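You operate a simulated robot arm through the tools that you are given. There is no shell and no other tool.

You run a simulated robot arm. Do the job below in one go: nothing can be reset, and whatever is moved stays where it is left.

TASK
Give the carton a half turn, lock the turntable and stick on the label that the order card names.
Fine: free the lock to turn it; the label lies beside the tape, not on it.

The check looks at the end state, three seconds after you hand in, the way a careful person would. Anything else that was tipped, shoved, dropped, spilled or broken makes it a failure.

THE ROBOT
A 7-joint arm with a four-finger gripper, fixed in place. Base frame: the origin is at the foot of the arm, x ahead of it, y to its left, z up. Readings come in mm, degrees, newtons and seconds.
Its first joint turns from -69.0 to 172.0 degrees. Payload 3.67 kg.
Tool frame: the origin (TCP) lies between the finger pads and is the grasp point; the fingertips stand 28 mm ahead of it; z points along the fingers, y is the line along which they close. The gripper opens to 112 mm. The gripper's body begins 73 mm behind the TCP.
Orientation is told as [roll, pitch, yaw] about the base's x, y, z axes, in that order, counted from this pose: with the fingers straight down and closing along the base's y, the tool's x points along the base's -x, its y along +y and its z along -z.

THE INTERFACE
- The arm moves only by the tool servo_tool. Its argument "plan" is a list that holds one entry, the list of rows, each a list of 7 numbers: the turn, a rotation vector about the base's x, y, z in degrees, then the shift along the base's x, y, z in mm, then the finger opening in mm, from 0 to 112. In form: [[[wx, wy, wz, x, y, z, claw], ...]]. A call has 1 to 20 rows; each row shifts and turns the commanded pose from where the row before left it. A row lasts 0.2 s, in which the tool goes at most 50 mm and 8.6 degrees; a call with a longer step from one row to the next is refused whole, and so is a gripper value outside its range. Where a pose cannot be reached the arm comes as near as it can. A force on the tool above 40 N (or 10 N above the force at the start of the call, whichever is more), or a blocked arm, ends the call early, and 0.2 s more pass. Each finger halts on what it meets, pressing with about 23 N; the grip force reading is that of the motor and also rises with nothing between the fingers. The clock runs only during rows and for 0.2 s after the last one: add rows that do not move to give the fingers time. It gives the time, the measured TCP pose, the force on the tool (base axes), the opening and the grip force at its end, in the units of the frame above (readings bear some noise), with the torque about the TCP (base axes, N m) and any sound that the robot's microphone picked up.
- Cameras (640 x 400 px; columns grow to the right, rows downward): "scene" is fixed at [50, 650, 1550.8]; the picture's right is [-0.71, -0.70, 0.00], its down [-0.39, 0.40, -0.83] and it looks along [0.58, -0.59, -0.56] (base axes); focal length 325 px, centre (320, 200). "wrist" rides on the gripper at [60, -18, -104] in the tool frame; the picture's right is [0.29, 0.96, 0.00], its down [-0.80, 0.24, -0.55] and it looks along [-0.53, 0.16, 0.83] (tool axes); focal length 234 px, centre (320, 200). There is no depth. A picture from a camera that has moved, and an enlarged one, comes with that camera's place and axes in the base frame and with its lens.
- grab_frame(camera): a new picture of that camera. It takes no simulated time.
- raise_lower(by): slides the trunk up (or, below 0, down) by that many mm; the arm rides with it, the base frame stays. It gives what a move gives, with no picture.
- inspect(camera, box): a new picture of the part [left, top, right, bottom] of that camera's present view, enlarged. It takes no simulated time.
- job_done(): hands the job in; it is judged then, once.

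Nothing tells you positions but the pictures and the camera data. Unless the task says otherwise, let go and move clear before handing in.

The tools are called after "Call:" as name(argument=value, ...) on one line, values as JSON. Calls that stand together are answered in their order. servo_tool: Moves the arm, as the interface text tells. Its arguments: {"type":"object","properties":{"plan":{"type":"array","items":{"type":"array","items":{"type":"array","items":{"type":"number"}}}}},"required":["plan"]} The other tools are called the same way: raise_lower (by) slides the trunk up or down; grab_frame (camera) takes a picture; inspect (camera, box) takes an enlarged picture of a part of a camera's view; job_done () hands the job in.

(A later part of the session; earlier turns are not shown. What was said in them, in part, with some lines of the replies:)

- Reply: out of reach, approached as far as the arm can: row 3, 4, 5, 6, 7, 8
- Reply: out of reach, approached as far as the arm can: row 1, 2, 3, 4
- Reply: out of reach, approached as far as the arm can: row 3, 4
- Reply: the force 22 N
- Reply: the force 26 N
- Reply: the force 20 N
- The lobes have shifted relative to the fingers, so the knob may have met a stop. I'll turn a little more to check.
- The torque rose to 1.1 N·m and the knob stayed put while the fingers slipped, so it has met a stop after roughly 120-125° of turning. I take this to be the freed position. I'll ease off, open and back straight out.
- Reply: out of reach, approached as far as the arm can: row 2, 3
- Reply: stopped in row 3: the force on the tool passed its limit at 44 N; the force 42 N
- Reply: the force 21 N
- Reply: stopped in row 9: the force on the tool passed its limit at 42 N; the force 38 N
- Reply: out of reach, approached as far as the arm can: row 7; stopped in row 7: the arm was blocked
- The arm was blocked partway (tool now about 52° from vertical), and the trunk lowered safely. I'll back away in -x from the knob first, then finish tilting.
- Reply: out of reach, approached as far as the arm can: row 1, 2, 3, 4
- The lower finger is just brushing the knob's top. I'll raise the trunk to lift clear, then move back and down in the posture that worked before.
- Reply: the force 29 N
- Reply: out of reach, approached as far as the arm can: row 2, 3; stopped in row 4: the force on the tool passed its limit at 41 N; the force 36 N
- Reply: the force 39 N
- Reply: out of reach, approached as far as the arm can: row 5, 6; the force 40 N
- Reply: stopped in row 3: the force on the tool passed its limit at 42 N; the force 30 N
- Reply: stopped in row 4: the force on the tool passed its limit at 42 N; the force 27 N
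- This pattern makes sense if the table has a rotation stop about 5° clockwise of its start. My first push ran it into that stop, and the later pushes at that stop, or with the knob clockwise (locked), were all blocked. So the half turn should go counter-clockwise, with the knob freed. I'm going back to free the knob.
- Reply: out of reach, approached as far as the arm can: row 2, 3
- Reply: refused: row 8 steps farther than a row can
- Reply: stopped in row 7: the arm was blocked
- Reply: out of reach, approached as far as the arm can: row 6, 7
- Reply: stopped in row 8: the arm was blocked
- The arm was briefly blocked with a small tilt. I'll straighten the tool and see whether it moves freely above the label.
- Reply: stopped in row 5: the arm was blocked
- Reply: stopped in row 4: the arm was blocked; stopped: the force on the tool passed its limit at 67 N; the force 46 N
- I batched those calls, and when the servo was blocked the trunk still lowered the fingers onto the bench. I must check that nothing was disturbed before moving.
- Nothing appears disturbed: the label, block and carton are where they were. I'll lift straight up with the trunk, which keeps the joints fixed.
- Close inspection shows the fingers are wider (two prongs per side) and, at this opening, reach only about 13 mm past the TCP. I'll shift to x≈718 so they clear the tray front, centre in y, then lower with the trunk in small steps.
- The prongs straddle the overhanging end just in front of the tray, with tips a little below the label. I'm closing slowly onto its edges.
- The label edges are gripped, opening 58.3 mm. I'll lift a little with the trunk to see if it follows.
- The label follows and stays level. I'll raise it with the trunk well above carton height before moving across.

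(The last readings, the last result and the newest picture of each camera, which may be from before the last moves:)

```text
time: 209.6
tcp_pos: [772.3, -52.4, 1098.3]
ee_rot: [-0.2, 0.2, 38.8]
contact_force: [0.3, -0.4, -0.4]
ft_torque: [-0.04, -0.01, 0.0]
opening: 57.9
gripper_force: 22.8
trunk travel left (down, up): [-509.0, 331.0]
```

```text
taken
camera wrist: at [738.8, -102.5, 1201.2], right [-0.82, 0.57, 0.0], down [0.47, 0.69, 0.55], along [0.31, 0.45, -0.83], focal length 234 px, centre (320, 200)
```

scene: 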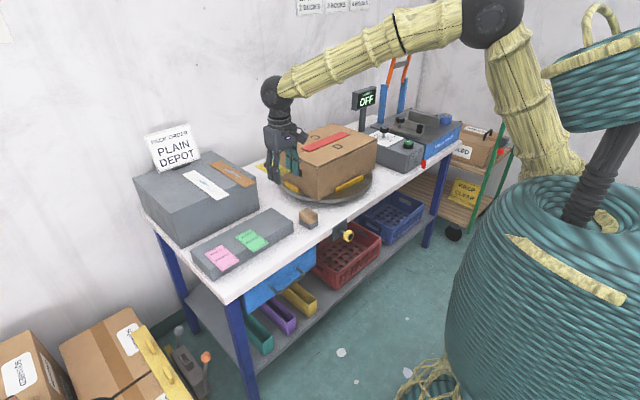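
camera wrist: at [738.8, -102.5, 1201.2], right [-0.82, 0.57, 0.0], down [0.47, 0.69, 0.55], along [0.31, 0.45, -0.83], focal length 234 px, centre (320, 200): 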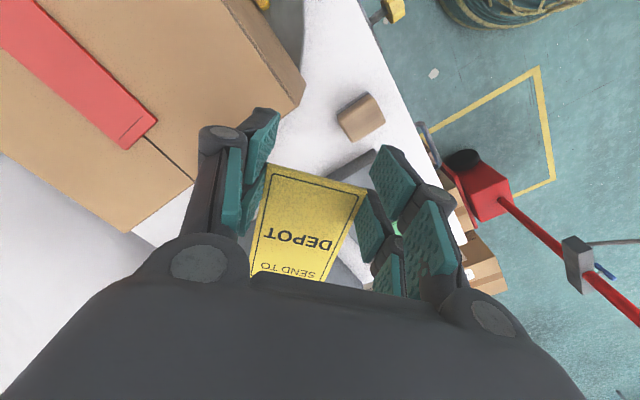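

Call:
servo_tool(plan=[[[0, 0, 6.4, 6.8, -20, 0, 54], [0, 0, 6.4, 6.8, -20, 0, 54], [0, 0, 6.4, 6.8, -20, 0, 54], [0, 0, 6.4, 6.8, -20, 0, 54], [0, 0, 6.4, 6.8, -20, 0, 54], [0, 0, 6.4, 6.8, -20, 0, 54], [0, 0, 6.4, 6.8, -20, 0, 54], [0, 0, 6.4, 6.8, -20, 0, 54], [0, 0, 0, 0, 0, 0, 54], [0, 0, 0, 0, 0, 0, 54]]])

Call:
grab_frame(camera="wrist")

Call:
inspect(camera="scene", box=[250, 90, 410, 190])

```text
time: 211.8
tcp_pos: [826.4, -214.7, 1096.5]
ee_rot: [-0.1, 0.0, 90.0]
contact_force: [0.1, -0.4, -1.1]
ft_torque: [0.01, 0.02, 0.01]
opening: 58.4
gripper_force: 22.6
trunk travel left (down, up): [-509.0, 331.0]
```

```text
taken
camera wrist: at [845.9, -273.1, 1200.8], right [-0.96, -0.29, 0.0], down [-0.24, 0.8, 0.55], along [-0.16, 0.53, -0.83], focal length 234 px, centre (320, 200)
```

wrist: 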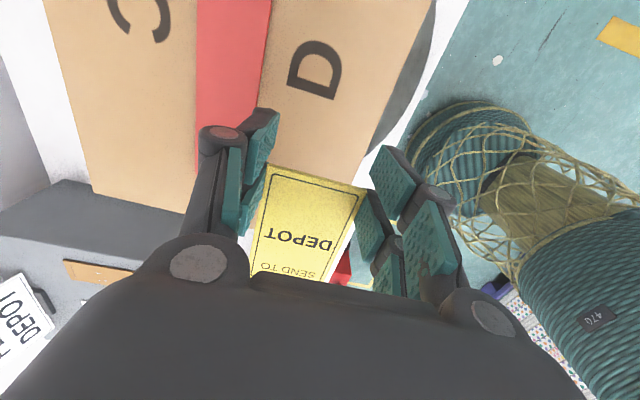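

```text
4.00 times, centred on (330, 140) of scene
camera zoom: at [50.0, 650.0, 1550.8], right [-0.71, -0.7, 0.0], down [-0.39, 0.4, -0.83], along [0.58, -0.59, -0.56], focal length 1302 px, centre (280, 440)
```

zoom: 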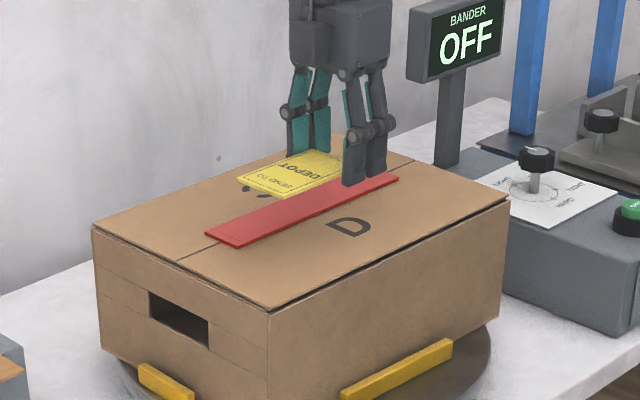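

The label is over the D-side panel (x≈775–885 between the front edge and the tape). It is centred around x≈827 and clear of both. I'll descend most of the way.

Call:
servo_tool(plan=[[[0, 0, 0, 1, 1, -20, 54], [0, 0, 0, 1, 1, -20, 54], [0, 0, 0, 1, 0, -20, 54], [0, 0, 0, 0, 0, -12, 54], [0, 0, 0, 0, 0, 0, 54]]])

Call:
inspect(camera="scene", box=[290, 105, 386, 165])

Call:
grab_frame(camera="wrist")

```text
time: 213.0
tcp_pos: [829.9, -211.5, 1025.6]
ee_rot: [-0.2, 0.0, 89.9]
contact_force: [-0.3, 0.4, -0.1]
ft_torque: [0.0, -0.05, 0.01]
opening: 58.0
gripper_force: 23.1
trunk travel left (down, up): [-509.0, 331.0]
```

```text
6.67 times, centred on (338, 135) of scene
camera zoom: at [50.0, 650.0, 1550.8], right [-0.71, -0.7, 0.0], down [-0.39, 0.4, -0.83], along [0.58, -0.59, -0.56], focal length 2170 px, centre (200, 633)
```

zoom: 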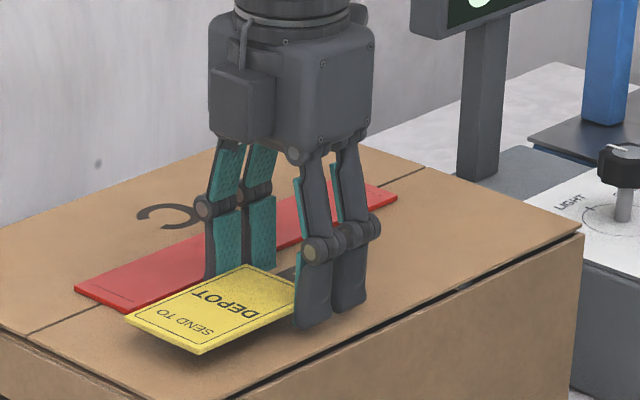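

```text
taken
camera wrist: at [848.5, -270.9, 1128.9], right [-0.96, -0.29, 0.0], down [-0.24, 0.8, 0.55], along [-0.16, 0.53, -0.83], focal length 234 px, centre (320, 200)
```

wrist: 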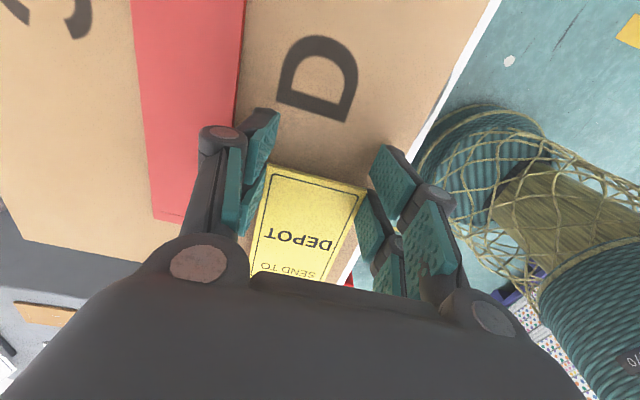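

Call:
servo_tool(plan=[[[0, 0, 0, 0, 0, -3, 54], [0, 0, 0, 0, 0, -3, 54], [0, 0, 0, 0, 0, -2, 54], [0, 0, 0, 0, 0, -2, 54], [0, 0, 0, 0, 0, 0, 54]]])

Call:
inspect(camera="scene", box=[302, 130, 350, 160])

```text
time: 214.2
tcp_pos: [828.7, -211.2, 1017.7]
ee_rot: [-0.5, 0.0, 89.9]
contact_force: [4.9, -3.6, 21.9]
ft_torque: [-0.09, -0.78, -0.16]
opening: 58.2
gripper_force: 22.4
trunk travel left (down, up): [-509.0, 331.0]
```

```text
13.33 times, centred on (326, 145) of scene
camera zoom: at [50.0, 650.0, 1550.8], right [-0.71, -0.7, 0.0], down [-0.39, 0.4, -0.83], along [0.58, -0.59, -0.56], focal length 4339 px, centre (240, 933)
```

zoom: 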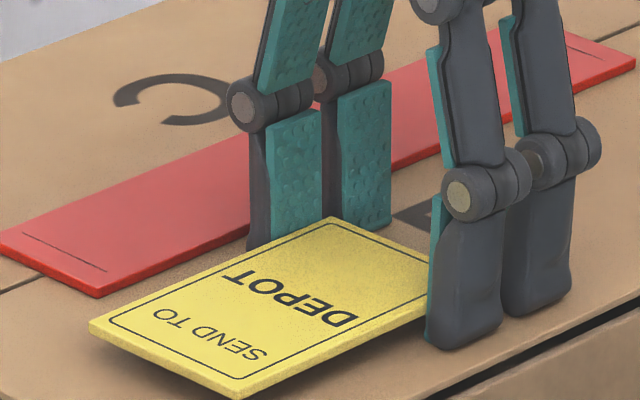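

The fingertips have touched the carton top (22 N), with the label level about 8 mm above it and well beside the tape. I'll ease up slightly to remove the load, then release.

Call:
servo_tool(plan=[[[0, 0, 0, 0, 0, 1.5, 54], [0, 0, 0, 0, 0, 0, 54]]])

```text
time: 214.8
tcp_pos: [828.1, -210.6, 1017.8]
ee_rot: [-0.3, 0.0, 89.9]
contact_force: [8.3, -3.2, 23.1]
ft_torque: [-0.09, -0.94, -0.22]
opening: 58.1
gripper_force: 23.2
trunk travel left (down, up): [-509.0, 331.0]
```

Call:
servo_tool(plan=[[[0, 0, 0, 0, 0, 1.5, 54], [0, 0, 0, 0, 0, 1, 54], [0, 0, 0, 0, 0, 0, 54]]])

```text
time: 215.6
tcp_pos: [827.9, -210.6, 1018.2]
ee_rot: [0.0, 0.1, 89.8]
contact_force: [0.2, 0.5, 3.3]
ft_torque: [0.01, -0.09, -0.03]
opening: 58.0
gripper_force: 23.2
trunk travel left (down, up): [-509.0, 331.0]
```

Call:
servo_tool(plan=[[[0, 0, 0, 0, 0, 0, 68], [0, 0, 0, 0, 0, 0, 68], [0, 0, 0, 0, 0, 0, 68]]])

Call:
inspect(camera="scene", box=[302, 130, 350, 160])

Call:
inspect(camera="wrist", box=[180, 80, 440, 275])

```text
time: 216.4
tcp_pos: [828.3, -210.9, 1019.8]
ee_rot: [-0.2, 0.1, 89.9]
contact_force: [0.5, -0.9, -0.6]
ft_torque: [0.04, -0.02, 0.02]
opening: 67.7
gripper_force: 0.1
trunk travel left (down, up): [-509.0, 331.0]
```

```text
13.33 times, centred on (326, 145) of scene
camera zoom: at [50.0, 650.0, 1550.8], right [-0.71, -0.7, 0.0], down [-0.39, 0.4, -0.83], along [0.58, -0.59, -0.56], focal length 4339 px, centre (240, 933)
```

zoom: 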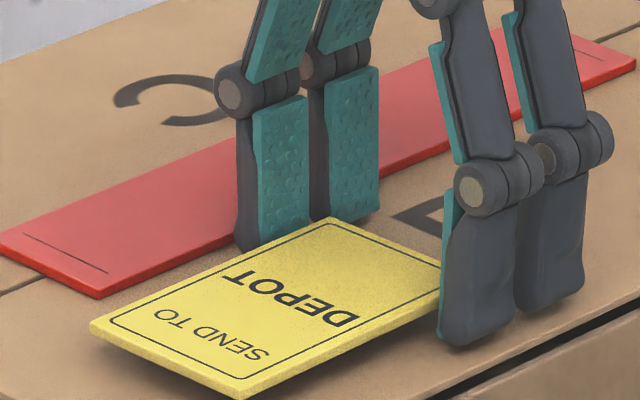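

```text
2.05 times, centred on (310, 178) of wrist
camera zoom: at [848.1, -269.9, 1123.5], right [-0.96, -0.29, 0.0], down [-0.24, 0.8, 0.55], along [-0.16, 0.53, -0.83], focal length 480 px, centre (340, 246)
```

zoom: 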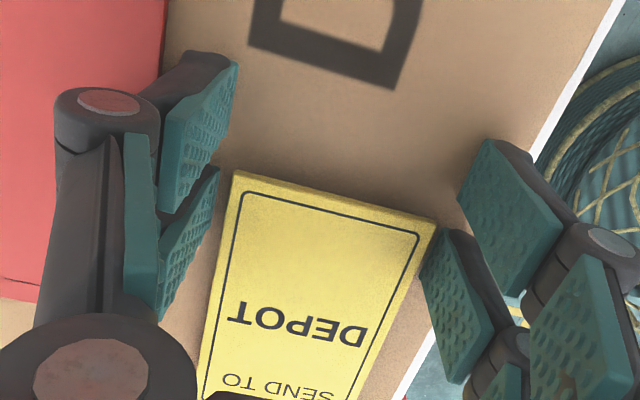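

The label did not visibly drop when released. I'll lift clear and look closely at how it sits.

Call:
servo_tool(plan=[[[0, 0, 0, 0, 0, 0, 76], [0, 0, 0, 0, 0, 15, 76], [0, 0, 0, 0, 0, 30, 76], [0, 0, 0, 0, 0, 40, 76], [0, 0, 0, 0, 0, 0, 76]]])

Call:
inspect(camera="scene", box=[302, 130, 350, 160])

Call:
inspect(camera="scene", box=[270, 110, 390, 185])

Call:
grab_frame(camera="wrist")

```text
time: 217.6
tcp_pos: [830.6, -210.9, 1102.8]
ee_rot: [-0.1, 0.1, 89.8]
contact_force: [0.7, 0.0, 0.9]
ft_torque: [0.01, 0.0, 0.01]
opening: 75.8
gripper_force: 0.2
trunk travel left (down, up): [-509.0, 331.0]
```

```text
13.33 times, centred on (326, 145) of scene
camera zoom: at [50.0, 650.0, 1550.8], right [-0.71, -0.7, 0.0], down [-0.39, 0.4, -0.83], along [0.58, -0.59, -0.56], focal length 4339 px, centre (240, 933)
```

zoom: 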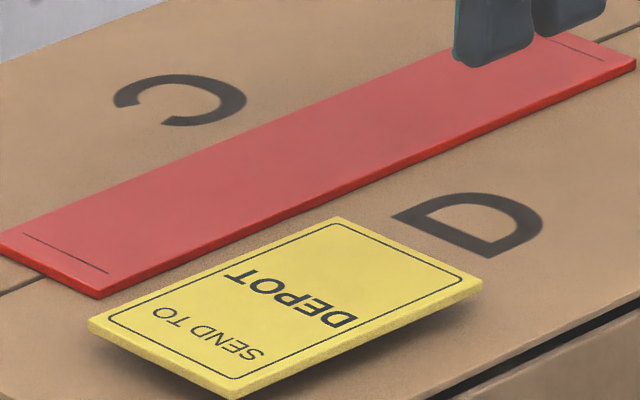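

```text
5.33 times, centred on (330, 148) of scene
camera zoom: at [50.0, 650.0, 1550.8], right [-0.71, -0.7, 0.0], down [-0.39, 0.4, -0.83], along [0.58, -0.59, -0.56], focal length 1736 px, centre (267, 480)
```

zoom: 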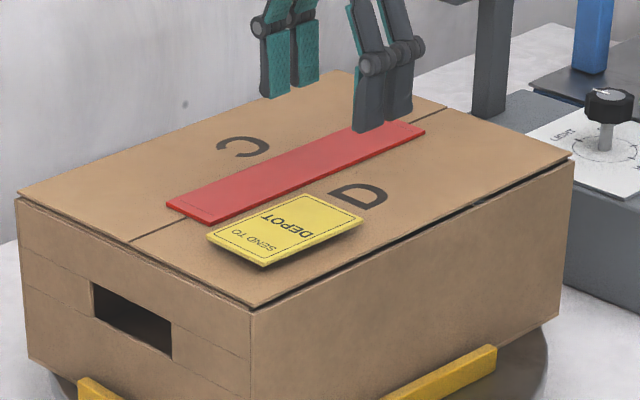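

```text
taken
camera wrist: at [849.7, -270.1, 1206.7], right [-0.96, -0.29, 0.0], down [-0.24, 0.8, 0.55], along [-0.16, 0.53, -0.83], focal length 234 px, centre (320, 200)
```

wrist: 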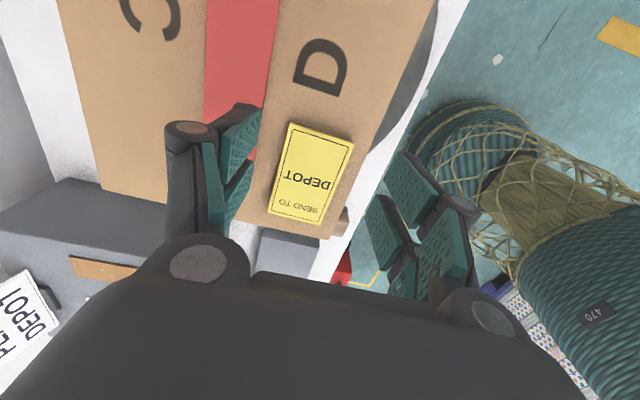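

Call:
inspect(camera="wrist", box=[240, 100, 384, 240])

Call:
inspect(camera="scene", box=[304, 140, 344, 165])

```text
2.86 times, centred on (312, 170) of wrist
camera zoom: at [849.7, -270.1, 1206.7], right [-0.96, -0.29, 0.0], down [-0.24, 0.8, 0.55], along [-0.16, 0.53, -0.83], focal length 669 px, centre (343, 286)
```

zoom: 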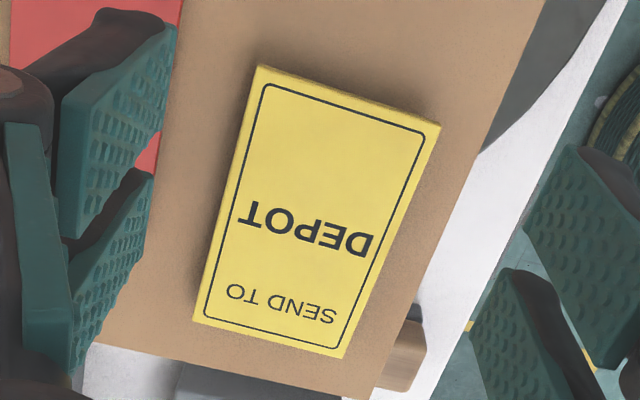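

```text
16.00 times, centred on (324, 152) of scene
camera zoom: at [50.0, 650.0, 1550.8], right [-0.71, -0.7, 0.0], down [-0.39, 0.4, -0.83], along [0.58, -0.59, -0.56], focal length 5207 px, centre (256, 960)
```

zoom: 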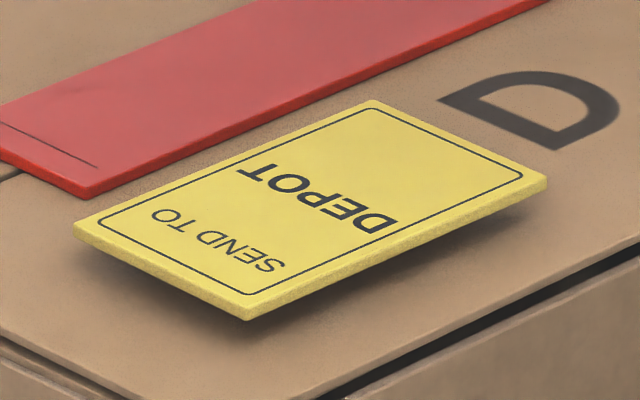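

The label is level and well placed beside the tape (x 801–860, y −211…−110), but it seems to sit a few millimetres proud of the carton top. I'll press it down gently with closed fingers at its centre.

Call:
servo_tool(plan=[[[0, 0, 0, 0, 25, 0, 30], [0, 0, 0, -1, 25, 0, 0], [0, 0, 0, 0, 0, 0, 0], [0, 0, 0, 0, 0, -30, 0], [0, 0, 0, 0, 0, -20, 0], [0, 0, 0, 0, 0, 0, 0]]])

Call:
inspect(camera="scene", box=[302, 125, 350, 165])

```text
time: 219.0
tcp_pos: [829.1, -160.6, 1053.5]
ee_rot: [-0.1, 0.1, 90.0]
contact_force: [0.2, 0.3, 0.5]
ft_torque: [0.03, 0.01, 0.03]
opening: 0.0
gripper_force: 23.1
trunk travel left (down, up): [-509.0, 331.0]
```

```text
10.00 times, centred on (326, 145) of scene
camera zoom: at [50.0, 650.0, 1550.8], right [-0.71, -0.7, 0.0], down [-0.39, 0.4, -0.83], along [0.58, -0.59, -0.56], focal length 3254 px, centre (260, 750)
```

zoom: 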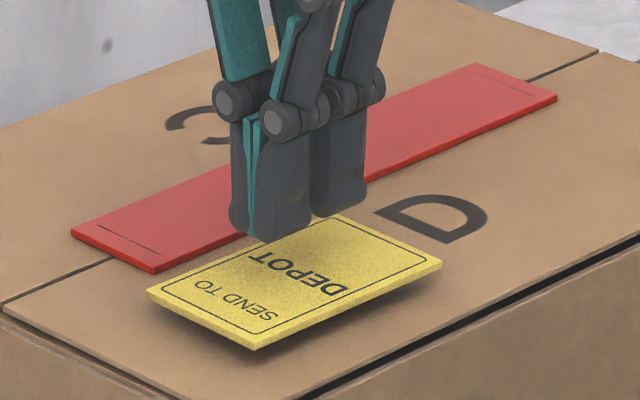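

Call:
servo_tool(plan=[[[0, 0, 0, 0, 0, -5, 0], [0, 0, 0, 0, 0, -4, 0], [0, 0, 0, 0, 0, -3, 0], [0, 0, 0, 0, 0, -2, 0], [0, 0, 0, 0, 0, 0, 0]]])

Call:
inspect(camera="scene", box=[302, 125, 350, 165])

```text
time: 220.2
tcp_pos: [827.6, -160.7, 1040.2]
ee_rot: [-0.2, 0.1, 89.9]
contact_force: [0.7, 0.9, -0.1]
ft_torque: [-0.01, -0.01, 0.0]
opening: 0.2
gripper_force: 22.8
trunk travel left (down, up): [-509.0, 331.0]
```

```text
10.00 times, centred on (326, 145) of scene
camera zoom: at [50.0, 650.0, 1550.8], right [-0.71, -0.7, 0.0], down [-0.39, 0.4, -0.83], along [0.58, -0.59, -0.56], focal length 3254 px, centre (260, 750)
```

zoom: 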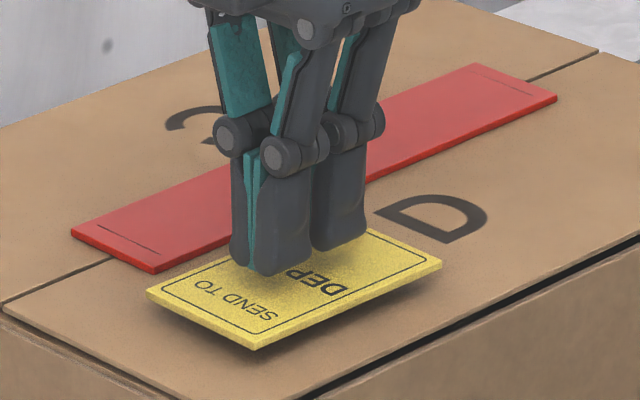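

Call:
servo_tool(plan=[[[0, 0, 0, 0, 0, -2, 0], [0, 0, 0, 0, 0, -2, 0], [0, 0, 0, 0, 0, -1.5, 0], [0, 0, 0, 0, 0, 0, 0]]])

Call:
inspect(camera="scene", box=[302, 125, 350, 165])

```text
time: 221.2
tcp_pos: [828.1, -161.7, 1034.7]
ee_rot: [-0.2, 0.1, 89.9]
contact_force: [-0.6, 0.5, 0.0]
ft_torque: [0.04, 0.01, 0.02]
opening: 0.1
gripper_force: 23.2
trunk travel left (down, up): [-509.0, 331.0]
```

```text
10.00 times, centred on (326, 145) of scene
camera zoom: at [50.0, 650.0, 1550.8], right [-0.71, -0.7, 0.0], down [-0.39, 0.4, -0.83], along [0.58, -0.59, -0.56], focal length 3254 px, centre (260, 750)
```

zoom: 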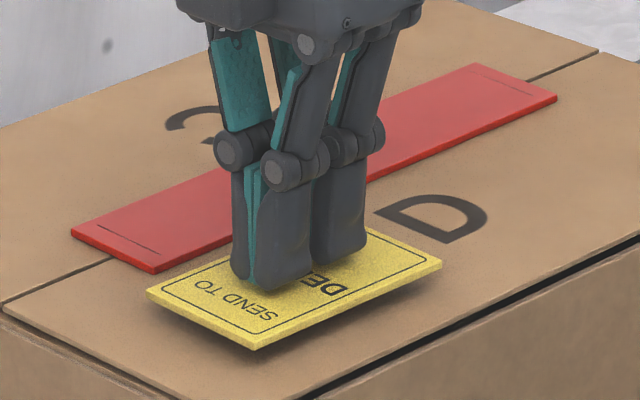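

Call:
servo_tool(plan=[[[0, 0, 0, 0, 0, -1.5, 0], [0, 0, 0, 0, 0, -1.5, 0], [0, 0, 0, 0, 0, 0, 0]]])

Call:
inspect(camera="scene", box=[302, 125, 350, 165])

```text
time: 222.0
tcp_pos: [827.8, -161.5, 1030.4]
ee_rot: [-0.2, 0.1, 89.8]
contact_force: [0.1, 0.7, -0.3]
ft_torque: [0.02, -0.01, 0.04]
opening: 0.2
gripper_force: 22.8
trunk travel left (down, up): [-509.0, 331.0]
```

```text
10.00 times, centred on (326, 145) of scene
camera zoom: at [50.0, 650.0, 1550.8], right [-0.71, -0.7, 0.0], down [-0.39, 0.4, -0.83], along [0.58, -0.59, -0.56], focal length 3254 px, centre (260, 750)
```

zoom: 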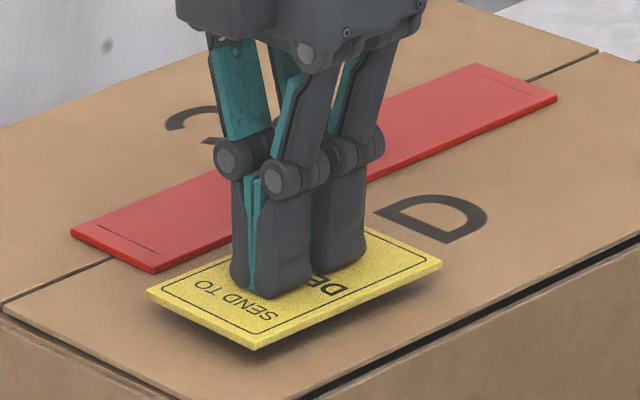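

Call:
servo_tool(plan=[[[0, 0, 0, 0, 0, -1.5, 0], [0, 0, 0, 0, 0, -1.5, 0], [0, 0, 0, 0, 0, -1, 0], [0, 0, 0, 0, 0, 0, 0]]])

Call:
inspect(camera="scene", box=[302, 125, 350, 165])

```text
time: 223.0
tcp_pos: [827.3, -161.1, 1027.8]
ee_rot: [-0.2, 0.1, 90.0]
contact_force: [0.0, 0.8, 3.5]
ft_torque: [-0.02, -0.06, -0.02]
opening: 5.9
gripper_force: 23.0
trunk travel left (down, up): [-509.0, 331.0]
```

```text
10.00 times, centred on (326, 145) of scene
camera zoom: at [50.0, 650.0, 1550.8], right [-0.71, -0.7, 0.0], down [-0.39, 0.4, -0.83], along [0.58, -0.59, -0.56], focal length 3254 px, centre (260, 750)
```

zoom: 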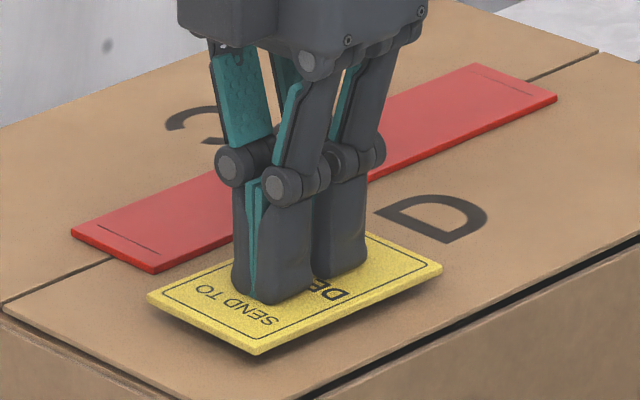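

Call:
servo_tool(plan=[[[0, 0, 0, 0, 0, -1.5, 0], [0, 0, 0, 0, 0, -1.5, 0], [0, 0, 0, 0, 0, 0, 0]]])

Call:
inspect(camera="scene", box=[302, 125, 350, 165])

```text
time: 223.8
tcp_pos: [828.5, -160.3, 1025.4]
ee_rot: [-0.2, 0.1, 89.9]
contact_force: [-0.3, -0.4, 9.1]
ft_torque: [-0.04, -0.03, 0.02]
opening: 6.2
gripper_force: 23.1
trunk travel left (down, up): [-509.0, 331.0]
```

```text
10.00 times, centred on (326, 145) of scene
camera zoom: at [50.0, 650.0, 1550.8], right [-0.71, -0.7, 0.0], down [-0.39, 0.4, -0.83], along [0.58, -0.59, -0.56], focal length 3254 px, centre (260, 750)
```

zoom: 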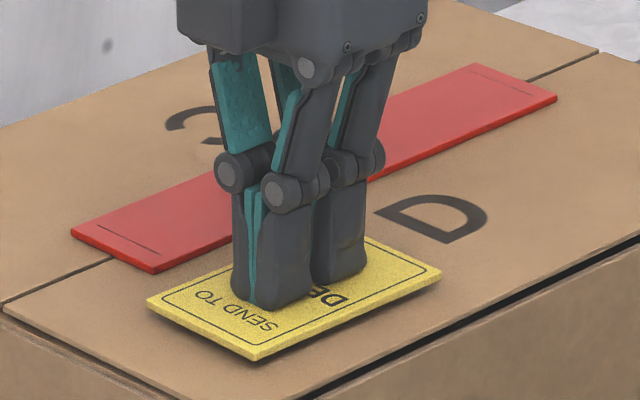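

The label moves down as I press (9 N). I'll continue pressing gradually until it seats on the carton.

Call:
servo_tool(plan=[[[0, 0, 0, 0, 0, -1.5, 0], [0, 0, 0, 0, 0, -1.5, 0], [0, 0, 0, 0, 0, 0, 0]]])

Call:
inspect(camera="scene", box=[302, 125, 350, 165])

```text
time: 224.6
tcp_pos: [827.7, -160.1, 1022.2]
ee_rot: [-0.3, 0.1, 89.9]
contact_force: [2.1, 0.2, 15.3]
ft_torque: [0.0, -0.09, -0.01]
opening: 5.9
gripper_force: 23.1
trunk travel left (down, up): [-509.0, 331.0]
```

```text
10.00 times, centred on (326, 145) of scene
camera zoom: at [50.0, 650.0, 1550.8], right [-0.71, -0.7, 0.0], down [-0.39, 0.4, -0.83], along [0.58, -0.59, -0.56], focal length 3254 px, centre (260, 750)
```

zoom: 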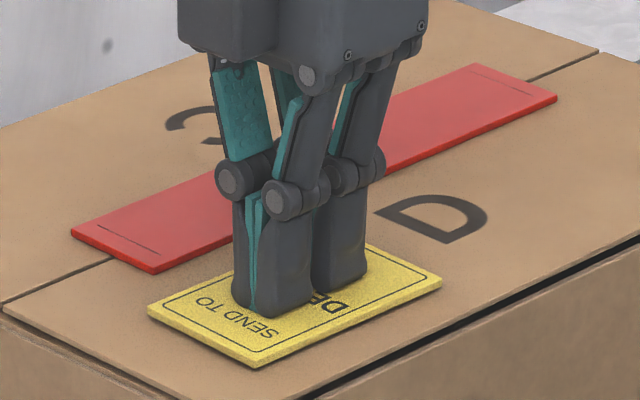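

Call:
servo_tool(plan=[[[0, 0, 0, 0, 0, -1.2, 0], [0, 0, 0, 0, 0, -0.8, 0], [0, 0, 0, 0, 0, 0, 0], [0, 0, 0, 0, 0, 0, 0], [0, 0, 0, 0, 0, 0, 0]]])

Call:
inspect(camera="scene", box=[302, 125, 350, 165])

```text
time: 225.8
tcp_pos: [826.9, -161.3, 1021.0]
ee_rot: [-0.3, 0.1, 89.9]
contact_force: [3.1, 0.0, 20.2]
ft_torque: [0.02, -0.1, -0.03]
opening: 5.9
gripper_force: 23.2
trunk travel left (down, up): [-509.0, 331.0]
```

```text
10.00 times, centred on (326, 145) of scene
camera zoom: at [50.0, 650.0, 1550.8], right [-0.71, -0.7, 0.0], down [-0.39, 0.4, -0.83], along [0.58, -0.59, -0.56], focal length 3254 px, centre (260, 750)
```

zoom: 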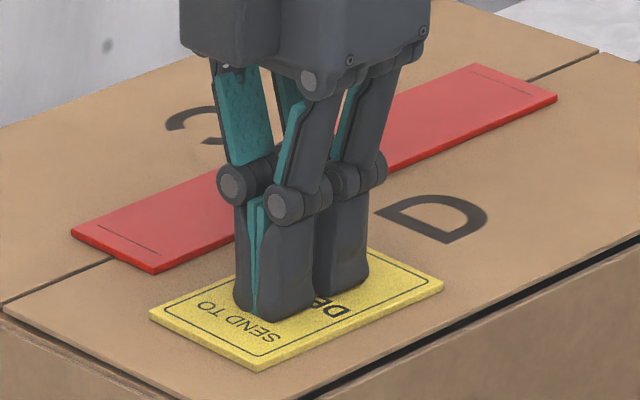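

The label is now flush. I'll hold the pressure for a moment, then lift off slowly and check whether it stays.

Call:
servo_tool(plan=[[[0, 0, 0, 0, 0, -0.6, 0], [0, 0, 0, 0, 0, 0, 0], [0, 0, 0, 0, 0, 0, 0], [0, 0, 0, 0, 0, 0, 0], [0, 0, 0, 0, 0, 0, 0], [0, 0, 0, 0, 0, 0, 0], [0, 0, 0, 0, 0, 0, 0], [0, 0, 0, 0, 0, 2, 0], [0, 0, 0, 0, 0, 3, 0], [0, 0, 0, 0, 0, 5, 0], [0, 0, 0, 0, 0, 15, 0], [0, 0, 0, 0, 0, 30, 0], [0, 0, 0, 0, 0, 0, 0]]])

Call:
inspect(camera="scene", box=[302, 125, 350, 165])

```text
time: 228.6
tcp_pos: [830.1, -161.3, 1073.8]
ee_rot: [-0.1, 0.1, 89.8]
contact_force: [-0.5, -0.9, 0.1]
ft_torque: [0.01, -0.02, -0.01]
opening: 0.1
gripper_force: 23.0
trunk travel left (down, up): [-509.0, 331.0]
```

```text
10.00 times, centred on (326, 145) of scene
camera zoom: at [50.0, 650.0, 1550.8], right [-0.71, -0.7, 0.0], down [-0.39, 0.4, -0.83], along [0.58, -0.59, -0.56], focal length 3254 px, centre (260, 750)
```

zoom: 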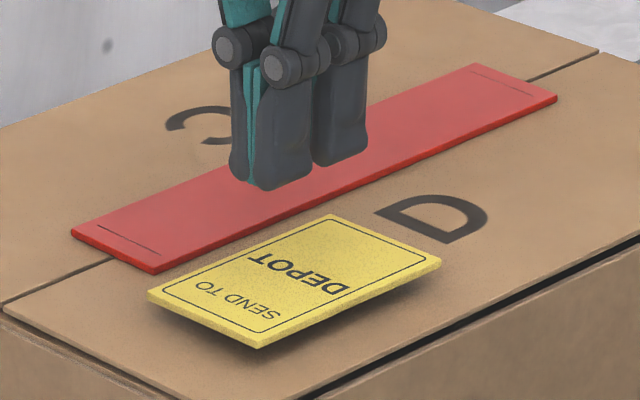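

It springs back to a level position a few millimetres proud: the adhesive has taken hold at the height where I released it. I'll regrip it by its side edges at its middle with the tips only just below it, and set it lower.

Call:
servo_tool(plan=[[[0, 0, 0, 0, 0, 0, 40], [0, 0, 0, -0.5, 0, 0, 72], [0, 0, 0, 0, 0, 0, 72], [0, 0, 0, 0, 0, -20, 72], [0, 0, 0, 0, 0, -12, 72], [0, 0, 0, 0, 0, 0, 72]]])

Call:
inspect(camera="scene", box=[302, 125, 350, 165])

Call:
inspect(camera="wrist", box=[180, 80, 440, 275])

```text
time: 230.0
tcp_pos: [828.7, -159.9, 1042.2]
ee_rot: [-0.1, 0.1, 89.9]
contact_force: [0.6, 0.3, -0.3]
ft_torque: [0.04, -0.01, -0.03]
opening: 72.0
gripper_force: 0.0
trunk travel left (down, up): [-509.0, 331.0]
```

```text
10.00 times, centred on (326, 145) of scene
camera zoom: at [50.0, 650.0, 1550.8], right [-0.71, -0.7, 0.0], down [-0.39, 0.4, -0.83], along [0.58, -0.59, -0.56], focal length 3254 px, centre (260, 750)
```

zoom: 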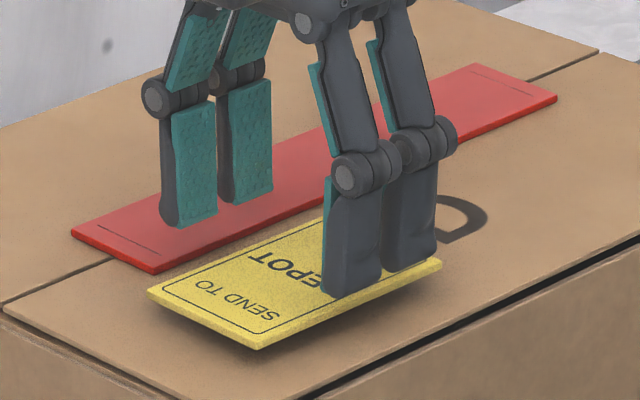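

```text
2.05 times, centred on (310, 178) of wrist
camera zoom: at [847.8, -219.2, 1146.0], right [-0.96, -0.29, 0.0], down [-0.24, 0.8, 0.55], along [-0.16, 0.53, -0.83], focal length 480 px, centre (340, 246)
```

zoom: 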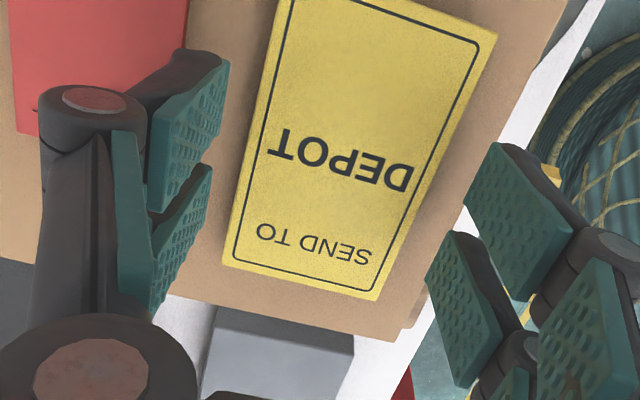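

Call:
servo_tool(plan=[[[0, 0, 0, 0, 0, -6, 72], [0, 0, 0, 0, 0, -6, 72], [0, 0, 0, 0, 0, -4, 72], [0, 0, 0, 0, 0, 0, 72]]])

Call:
inspect(camera="scene", box=[302, 130, 350, 160])

Call:
inspect(camera="wrist", box=[180, 80, 440, 275])

```text
time: 231.0
tcp_pos: [828.0, -162.2, 1025.7]
ee_rot: [-0.2, 0.0, 89.8]
contact_force: [-0.8, 0.0, -0.2]
ft_torque: [-0.02, 0.01, -0.04]
opening: 71.8
gripper_force: 0.1
trunk travel left (down, up): [-509.0, 331.0]
```

```text
13.33 times, centred on (326, 145) of scene
camera zoom: at [50.0, 650.0, 1550.8], right [-0.71, -0.7, 0.0], down [-0.39, 0.4, -0.83], along [0.58, -0.59, -0.56], focal length 4339 px, centre (240, 933)
```

zoom: 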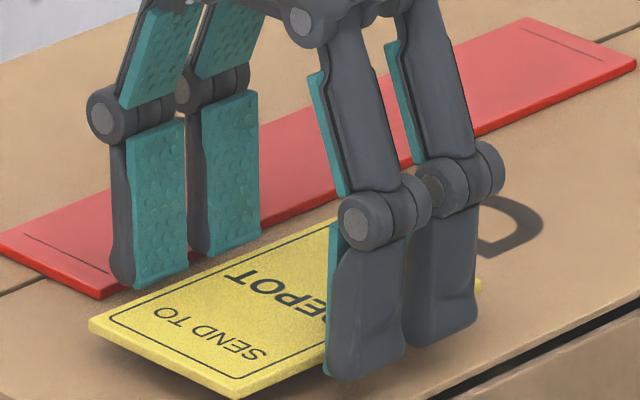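

```text
2.05 times, centred on (310, 178) of wrist
camera zoom: at [847.2, -220.0, 1130.2], right [-0.96, -0.29, 0.0], down [-0.24, 0.8, 0.55], along [-0.16, 0.53, -0.83], focal length 480 px, centre (340, 246)
```

zoom: 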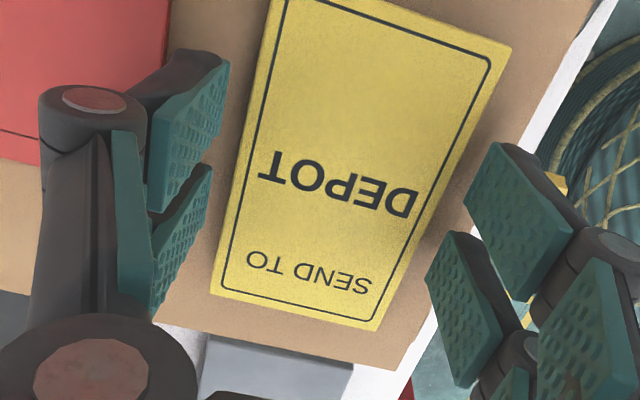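

Call:
servo_tool(plan=[[[0, 0, 0, 0, 0, -1.7, 72], [0, 0, 0, 0, 0, 0, 66], [0, 0, 0, 0, 0, 0, 60], [0, 0, 0, 0, 0, 0, 55], [0, 0, 0, 0, 0, 0, 54], [0, 0, 0, 0, 0, 0, 54]]])

Call:
inspect(camera="scene", box=[302, 130, 350, 160])

Call:
inspect(camera="wrist", box=[180, 80, 440, 275])

```text
time: 232.4
tcp_pos: [828.4, -160.8, 1024.1]
ee_rot: [-0.2, 0.0, 89.8]
contact_force: [1.3, -0.1, -0.3]
ft_torque: [0.0, -0.04, 0.0]
opening: 58.7
gripper_force: 23.4
trunk travel left (down, up): [-509.0, 331.0]
```

```text
13.33 times, centred on (326, 145) of scene
camera zoom: at [50.0, 650.0, 1550.8], right [-0.71, -0.7, 0.0], down [-0.39, 0.4, -0.83], along [0.58, -0.59, -0.56], focal length 4339 px, centre (240, 933)
```

zoom: 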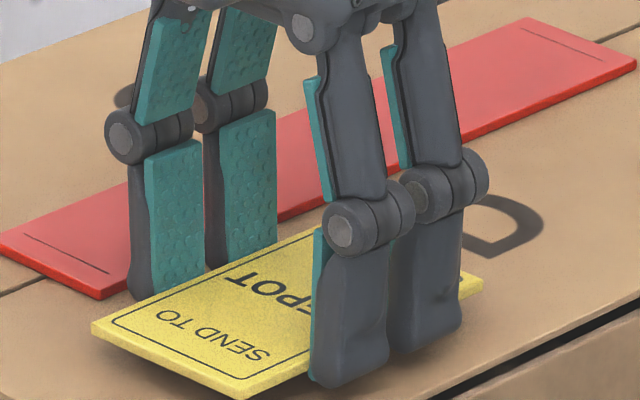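

```text
2.05 times, centred on (310, 178) of wrist
camera zoom: at [846.9, -220.5, 1128.3], right [-0.96, -0.29, 0.0], down [-0.24, 0.8, 0.55], along [-0.16, 0.53, -0.83], focal length 480 px, centre (340, 246)
```

zoom: 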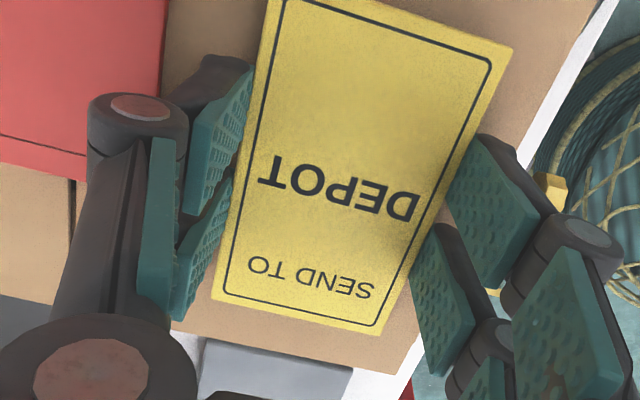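

The label is gripped. I'll test if the bond still holds: lifting 2 mm and reading the force.

Call:
servo_tool(plan=[[[0, 0, 0, 0, 0, 1, 54], [0, 0, 0, 0, 0, 1, 54], [0, 0, 0, 0, 0, 0, 54]]])

Call:
inspect(camera="scene", box=[302, 130, 350, 160])

```text
time: 233.2
tcp_pos: [827.1, -162.5, 1026.0]
ee_rot: [-0.1, 0.1, 89.9]
contact_force: [-0.5, -0.3, -1.9]
ft_torque: [-0.01, -0.01, 0.02]
opening: 58.6
gripper_force: 23.2
trunk travel left (down, up): [-509.0, 331.0]
```

```text
13.33 times, centred on (326, 145) of scene
camera zoom: at [50.0, 650.0, 1550.8], right [-0.71, -0.7, 0.0], down [-0.39, 0.4, -0.83], along [0.58, -0.59, -0.56], focal length 4339 px, centre (240, 933)
```

zoom: 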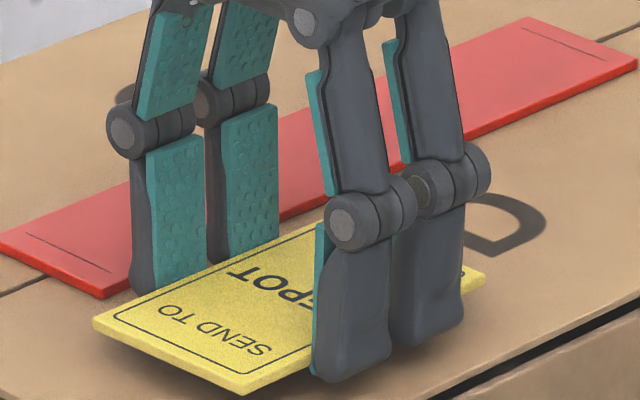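

Call:
servo_tool(plan=[[[0, 0, 0, 0, 0, 1.5, 54], [0, 0, 0, 0, 0, 1.5, 54], [0, 0, 0, 0, 0, 0, 54]]])

Call:
inspect(camera="scene", box=[302, 130, 350, 160])

```text
time: 234.0
tcp_pos: [827.3, -161.7, 1028.2]
ee_rot: [0.0, 0.1, 89.9]
contact_force: [-1.1, -0.4, -2.3]
ft_torque: [0.0, 0.01, 0.0]
opening: 58.7
gripper_force: 22.8
trunk travel left (down, up): [-509.0, 331.0]
```

```text
13.33 times, centred on (326, 145) of scene
camera zoom: at [50.0, 650.0, 1550.8], right [-0.71, -0.7, 0.0], down [-0.39, 0.4, -0.83], along [0.58, -0.59, -0.56], focal length 4339 px, centre (240, 933)
```

zoom: 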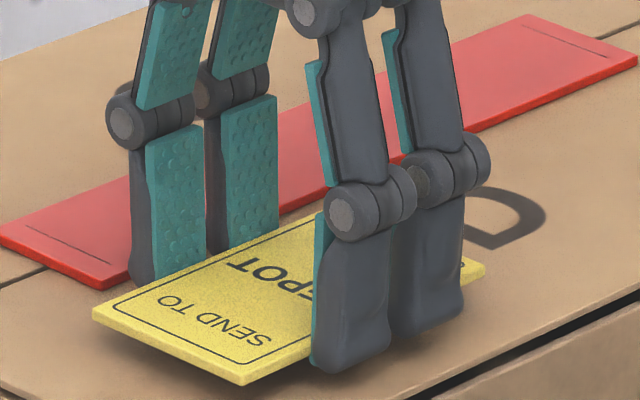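

The bond holds and the carton top starts to lift with the label, so I'm lowering straight back. I'll then set the gripped label down to the point where the tips just touch the carton.

Call:
servo_tool(plan=[[[0, 0, 0, 0, 0, -1.5, 54], [0, 0, 0, 0, 0, -1.5, 54], [0, 0, 0, 0, 0, -2, 54], [0, 0, 0, 0, 0, 0, 54]]])

Call:
inspect(camera="scene", box=[302, 130, 350, 160])

Call:
inspect(camera="scene", box=[265, 110, 393, 190])

```text
time: 235.0
tcp_pos: [829.7, -162.0, 1025.7]
ee_rot: [-0.3, 0.0, 89.9]
contact_force: [-0.3, 0.1, -0.6]
ft_torque: [0.0, 0.02, 0.0]
opening: 59.0
gripper_force: 22.9
trunk travel left (down, up): [-509.0, 331.0]
```

```text
13.33 times, centred on (326, 145) of scene
camera zoom: at [50.0, 650.0, 1550.8], right [-0.71, -0.7, 0.0], down [-0.39, 0.4, -0.83], along [0.58, -0.59, -0.56], focal length 4339 px, centre (240, 933)
```

zoom: 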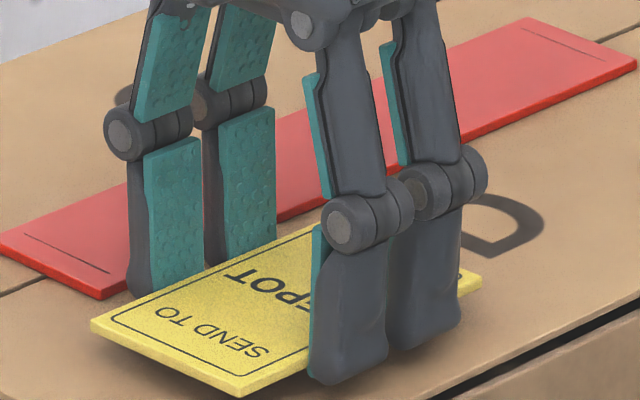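

```text
5.00 times, centred on (329, 150) of scene
camera zoom: at [50.0, 650.0, 1550.8], right [-0.71, -0.7, 0.0], down [-0.39, 0.4, -0.83], along [0.58, -0.59, -0.56], focal length 1627 px, centre (275, 450)
```

zoom: 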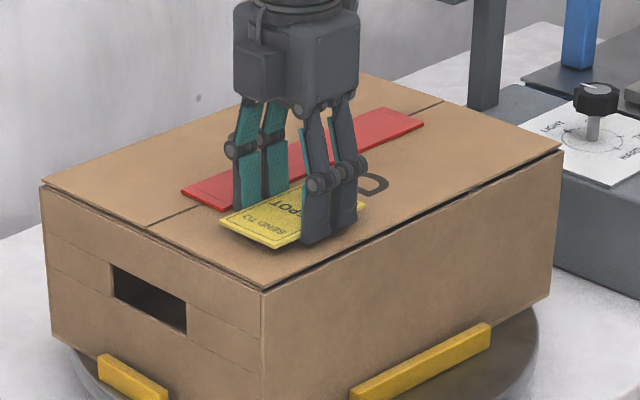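

Call:
servo_tool(plan=[[[0, 0, 0, 0, 0, -1.5, 54], [0, 0, 0, 0, 0, -1.5, 54], [0, 0, 0, 0, 0, -1.5, 54], [0, 0, 0, 0, 0, -1.5, 54], [0, 0, 0, 0, 0, 0, 54]]])

Call:
inspect(camera="scene", box=[302, 130, 350, 160])

```text
time: 236.2
tcp_pos: [826.8, -160.7, 1019.2]
ee_rot: [-0.3, 0.1, 89.9]
contact_force: [1.9, -1.4, 11.5]
ft_torque: [-0.01, -0.05, -0.02]
opening: 59.1
gripper_force: 23.3
trunk travel left (down, up): [-509.0, 331.0]
```

```text
13.33 times, centred on (326, 145) of scene
camera zoom: at [50.0, 650.0, 1550.8], right [-0.71, -0.7, 0.0], down [-0.39, 0.4, -0.83], along [0.58, -0.59, -0.56], focal length 4339 px, centre (240, 933)
```

zoom: 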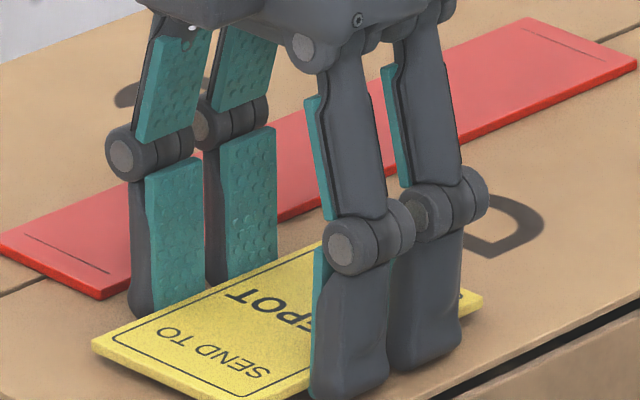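

Call:
servo_tool(plan=[[[0, 0, 0, 0, 0, -1, 54], [0, 0, 0, 0, 0, -0.5, 54], [0, 0, 0, 0, 0, 0, 54], [0, 0, 0, 0, 0, 0, 68], [0, 0, 0, 0, 0, 0, 68], [0, 0, 0, 0, 0, 0, 68]]])

Call:
inspect(camera="scene", box=[302, 130, 350, 160])

```text
time: 237.6
tcp_pos: [826.6, -160.4, 1017.0]
ee_rot: [-0.3, 0.0, 89.8]
contact_force: [-1.5, -0.6, 1.7]
ft_torque: [0.0, -0.06, 0.03]
opening: 68.3
gripper_force: 0.0
trunk travel left (down, up): [-509.0, 331.0]
```

```text
13.33 times, centred on (326, 145) of scene
camera zoom: at [50.0, 650.0, 1550.8], right [-0.71, -0.7, 0.0], down [-0.39, 0.4, -0.83], along [0.58, -0.59, -0.56], focal length 4339 px, centre (240, 933)
```

zoom: 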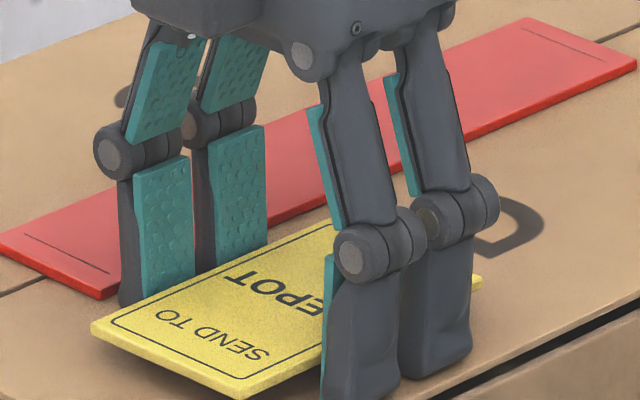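

The label springs back to the same spot, firmly bonded, level and beside the tape. I'll now withdraw straight up and verify the whole scene.

Call:
servo_tool(plan=[[[0, 0, 0, 1, 0, 2, 72], [0, 0, 0, 1, 0, 8, 76], [0, 0, 0, 0, 0, 30, 76], [0, 0, 0, 0, 0, 45, 76], [0, 0, 0, 0, 0, 45, 76], [0, 0, 0, 0, 0, 45, 76], [0, 0, 0, 0, 0, 0, 76]]])

Call:
grab_frame(camera="wrist")

Call:
inspect(camera="scene", box=[265, 110, 393, 190])

Call:
inspect(camera="scene", box=[302, 130, 350, 160])

```text
time: 239.2
tcp_pos: [828.5, -164.0, 1193.9]
ee_rot: [-0.1, 0.1, 89.9]
contact_force: [0.4, 1.6, -0.9]
ft_torque: [0.0, -0.02, 0.01]
opening: 76.0
gripper_force: 0.0
trunk travel left (down, up): [-509.0, 331.0]
```

```text
taken
camera wrist: at [847.9, -222.4, 1296.9], right [-0.96, -0.29, 0.0], down [-0.24, 0.8, 0.55], along [-0.16, 0.53, -0.83], focal length 234 px, centre (320, 200)
```

wrist: 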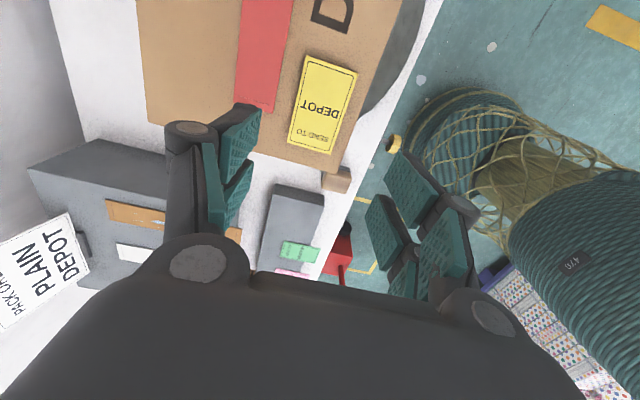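

```text
5.00 times, centred on (329, 150) of scene
camera zoom: at [50.0, 650.0, 1550.8], right [-0.71, -0.7, 0.0], down [-0.39, 0.4, -0.83], along [0.58, -0.59, -0.56], focal length 1627 px, centre (275, 450)
```

zoom: 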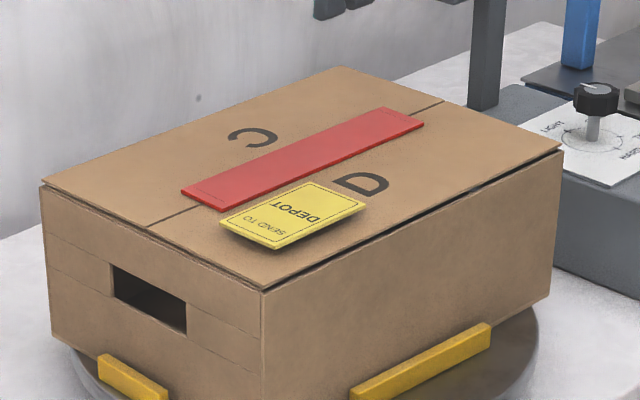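

```text
13.33 times, centred on (326, 145) of scene
camera zoom: at [50.0, 650.0, 1550.8], right [-0.71, -0.7, 0.0], down [-0.39, 0.4, -0.83], along [0.58, -0.59, -0.56], focal length 4339 px, centre (240, 933)
```

zoom: 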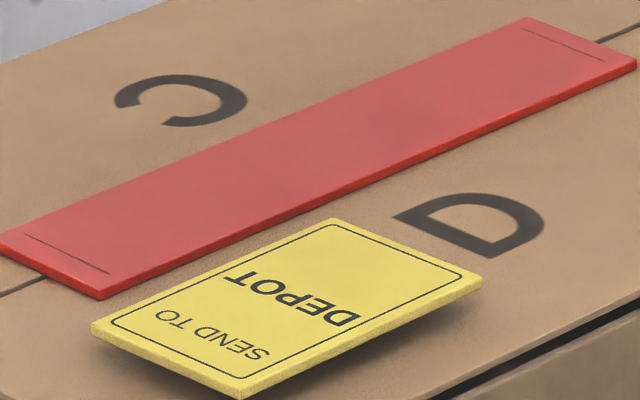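

The carton hasn't shifted, and the label is bonded beside the tape with about 25 mm to spare. I'll move the arm well clear and check everything else against the start.

Call:
servo_tool(plan=[[[0, 0, 0, -10, 5, 20, 76], [0, 0, -8, -25, 8, 5, 76], [0, 0, -8, -25, 8, 5, 76], [0, 0, -8, -25, 8, 0, 76], [0, 0, -8, -25, 8, 0, 76], [0, 0, -8, -25, 8, 0, 76], [0, 0, -8, -25, 8, 0, 76], [0, 0, -8, -25, 8, 0, 76], [0, 0, -8, -25, 8, 0, 76], [0, 0, -8, -15, 8, 0, 76], [0, 0, -8, -15, 8, 0, 76], [0, 0, -8, 0, 0, 0, 76], [0, 0, 0, 0, 0, 0, 76]]])

Call:
grab_frame(camera="scene")

Call:
grab_frame(camera="wrist")

Call:
inspect(camera="scene", box=[180, 190, 340, 290])

Call:
inspect(camera="scene", box=[310, 215, 374, 255])

```text
time: 242.0
tcp_pos: [589.0, -76.8, 1221.8]
ee_rot: [-0.2, 0.1, 1.8]
contact_force: [-0.4, 0.7, 0.4]
ft_torque: [0.0, -0.01, 0.01]
opening: 76.0
gripper_force: 0.0
trunk travel left (down, up): [-509.0, 331.0]
```

```text
taken
```

scene: 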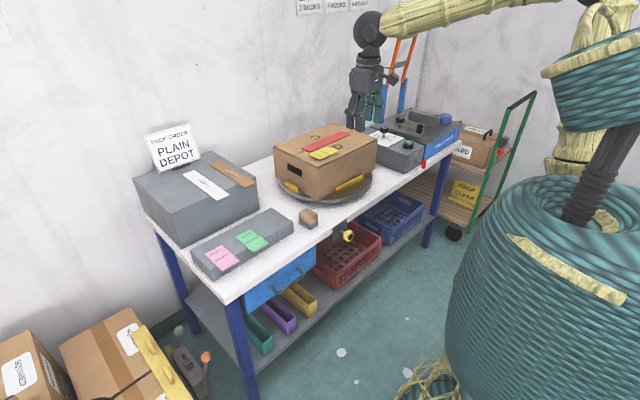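

```text
taken
camera wrist: at [531.6, -95.0, 1326.4], right [-0.32, 0.95, 0.0], down [0.79, 0.27, 0.55], along [0.52, 0.17, -0.83], focal length 234 px, centre (320, 200)
```

wrist: 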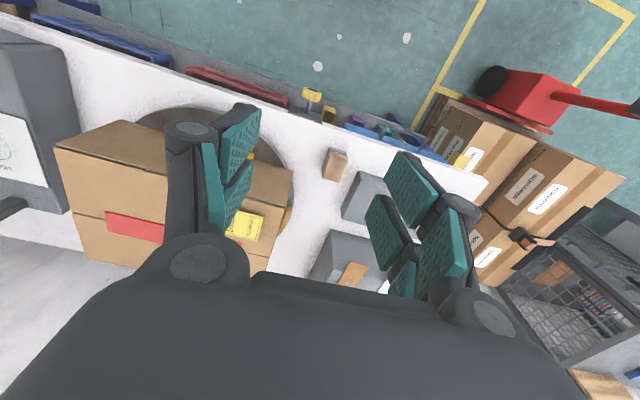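

```text
4.00 times, centred on (260, 240) of scene
camera zoom: at [50.0, 650.0, 1550.8], right [-0.71, -0.7, 0.0], down [-0.39, 0.4, -0.83], along [0.58, -0.59, -0.56], focal length 1302 px, centre (560, 40)
```

zoom: 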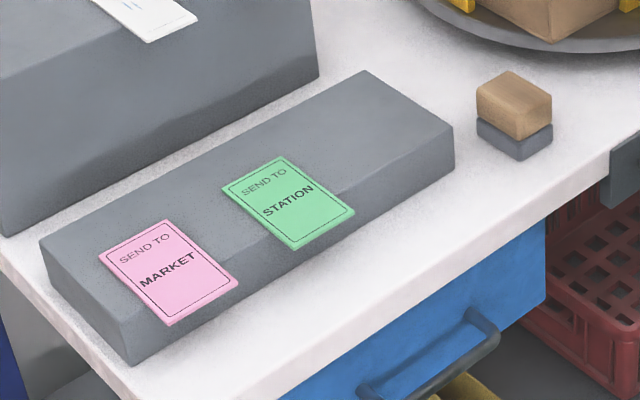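

```text
10.00 times, centred on (342, 235) of scene
camera zoom: at [50.0, 650.0, 1550.8], right [-0.71, -0.7, 0.0], down [-0.39, 0.4, -0.83], along [0.58, -0.59, -0.56], focal length 3254 px, centre (100, -150)
```

zoom: 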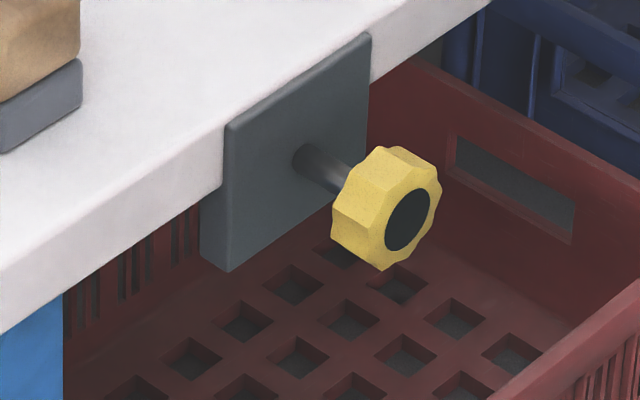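

Everything checks out. The carton is turned 180° with the D side facing the robot, and the lock knob is back at its clockwise locked stop. The DEPOT label is bonded on top beside the tape, though it sits an estimated 7 mm above the surface and sprang back when I pressed it down. The other labels, the block and the rest of the bench are undisturbed and the arm is clear, so I'm handing in.

Call:
job_done()

```text
The job is handed in.
```

I turned the carton a half turn, locked the turntable and stuck the yellow "SEND TO DEPOT" label on top. The label isn't quite flush, though: it sits an estimated 7 mm above the carton.

- **Half turn:** the carton sits 180° from where it started, within about half a degree by the camera views. It only turns counter-clockwise; the other way it stops after about 5°.
- **Lock:** the yellow knob is hard against its clockwise stop. Earlier in that position, the table held against about 42 N in both directions. I didn't push on it again after the final locking.
- **Label:** it lies level on the D-side half of the top, about 25 mm clear of the red tape. It bonded at the height where I let go of it. Pressing it flat with about 20 N didn't last, and when I tried lifting it, the carton began to lift with it, so I left it there.
- **Unplanned contact:** while I was reaching for the label, a trunk move pressed the fingers onto the bench with about 67 N. In the camera views, the wooden block, the other labels and the tray hadn't moved.

I let go, moved the arm clear and handed the job in.
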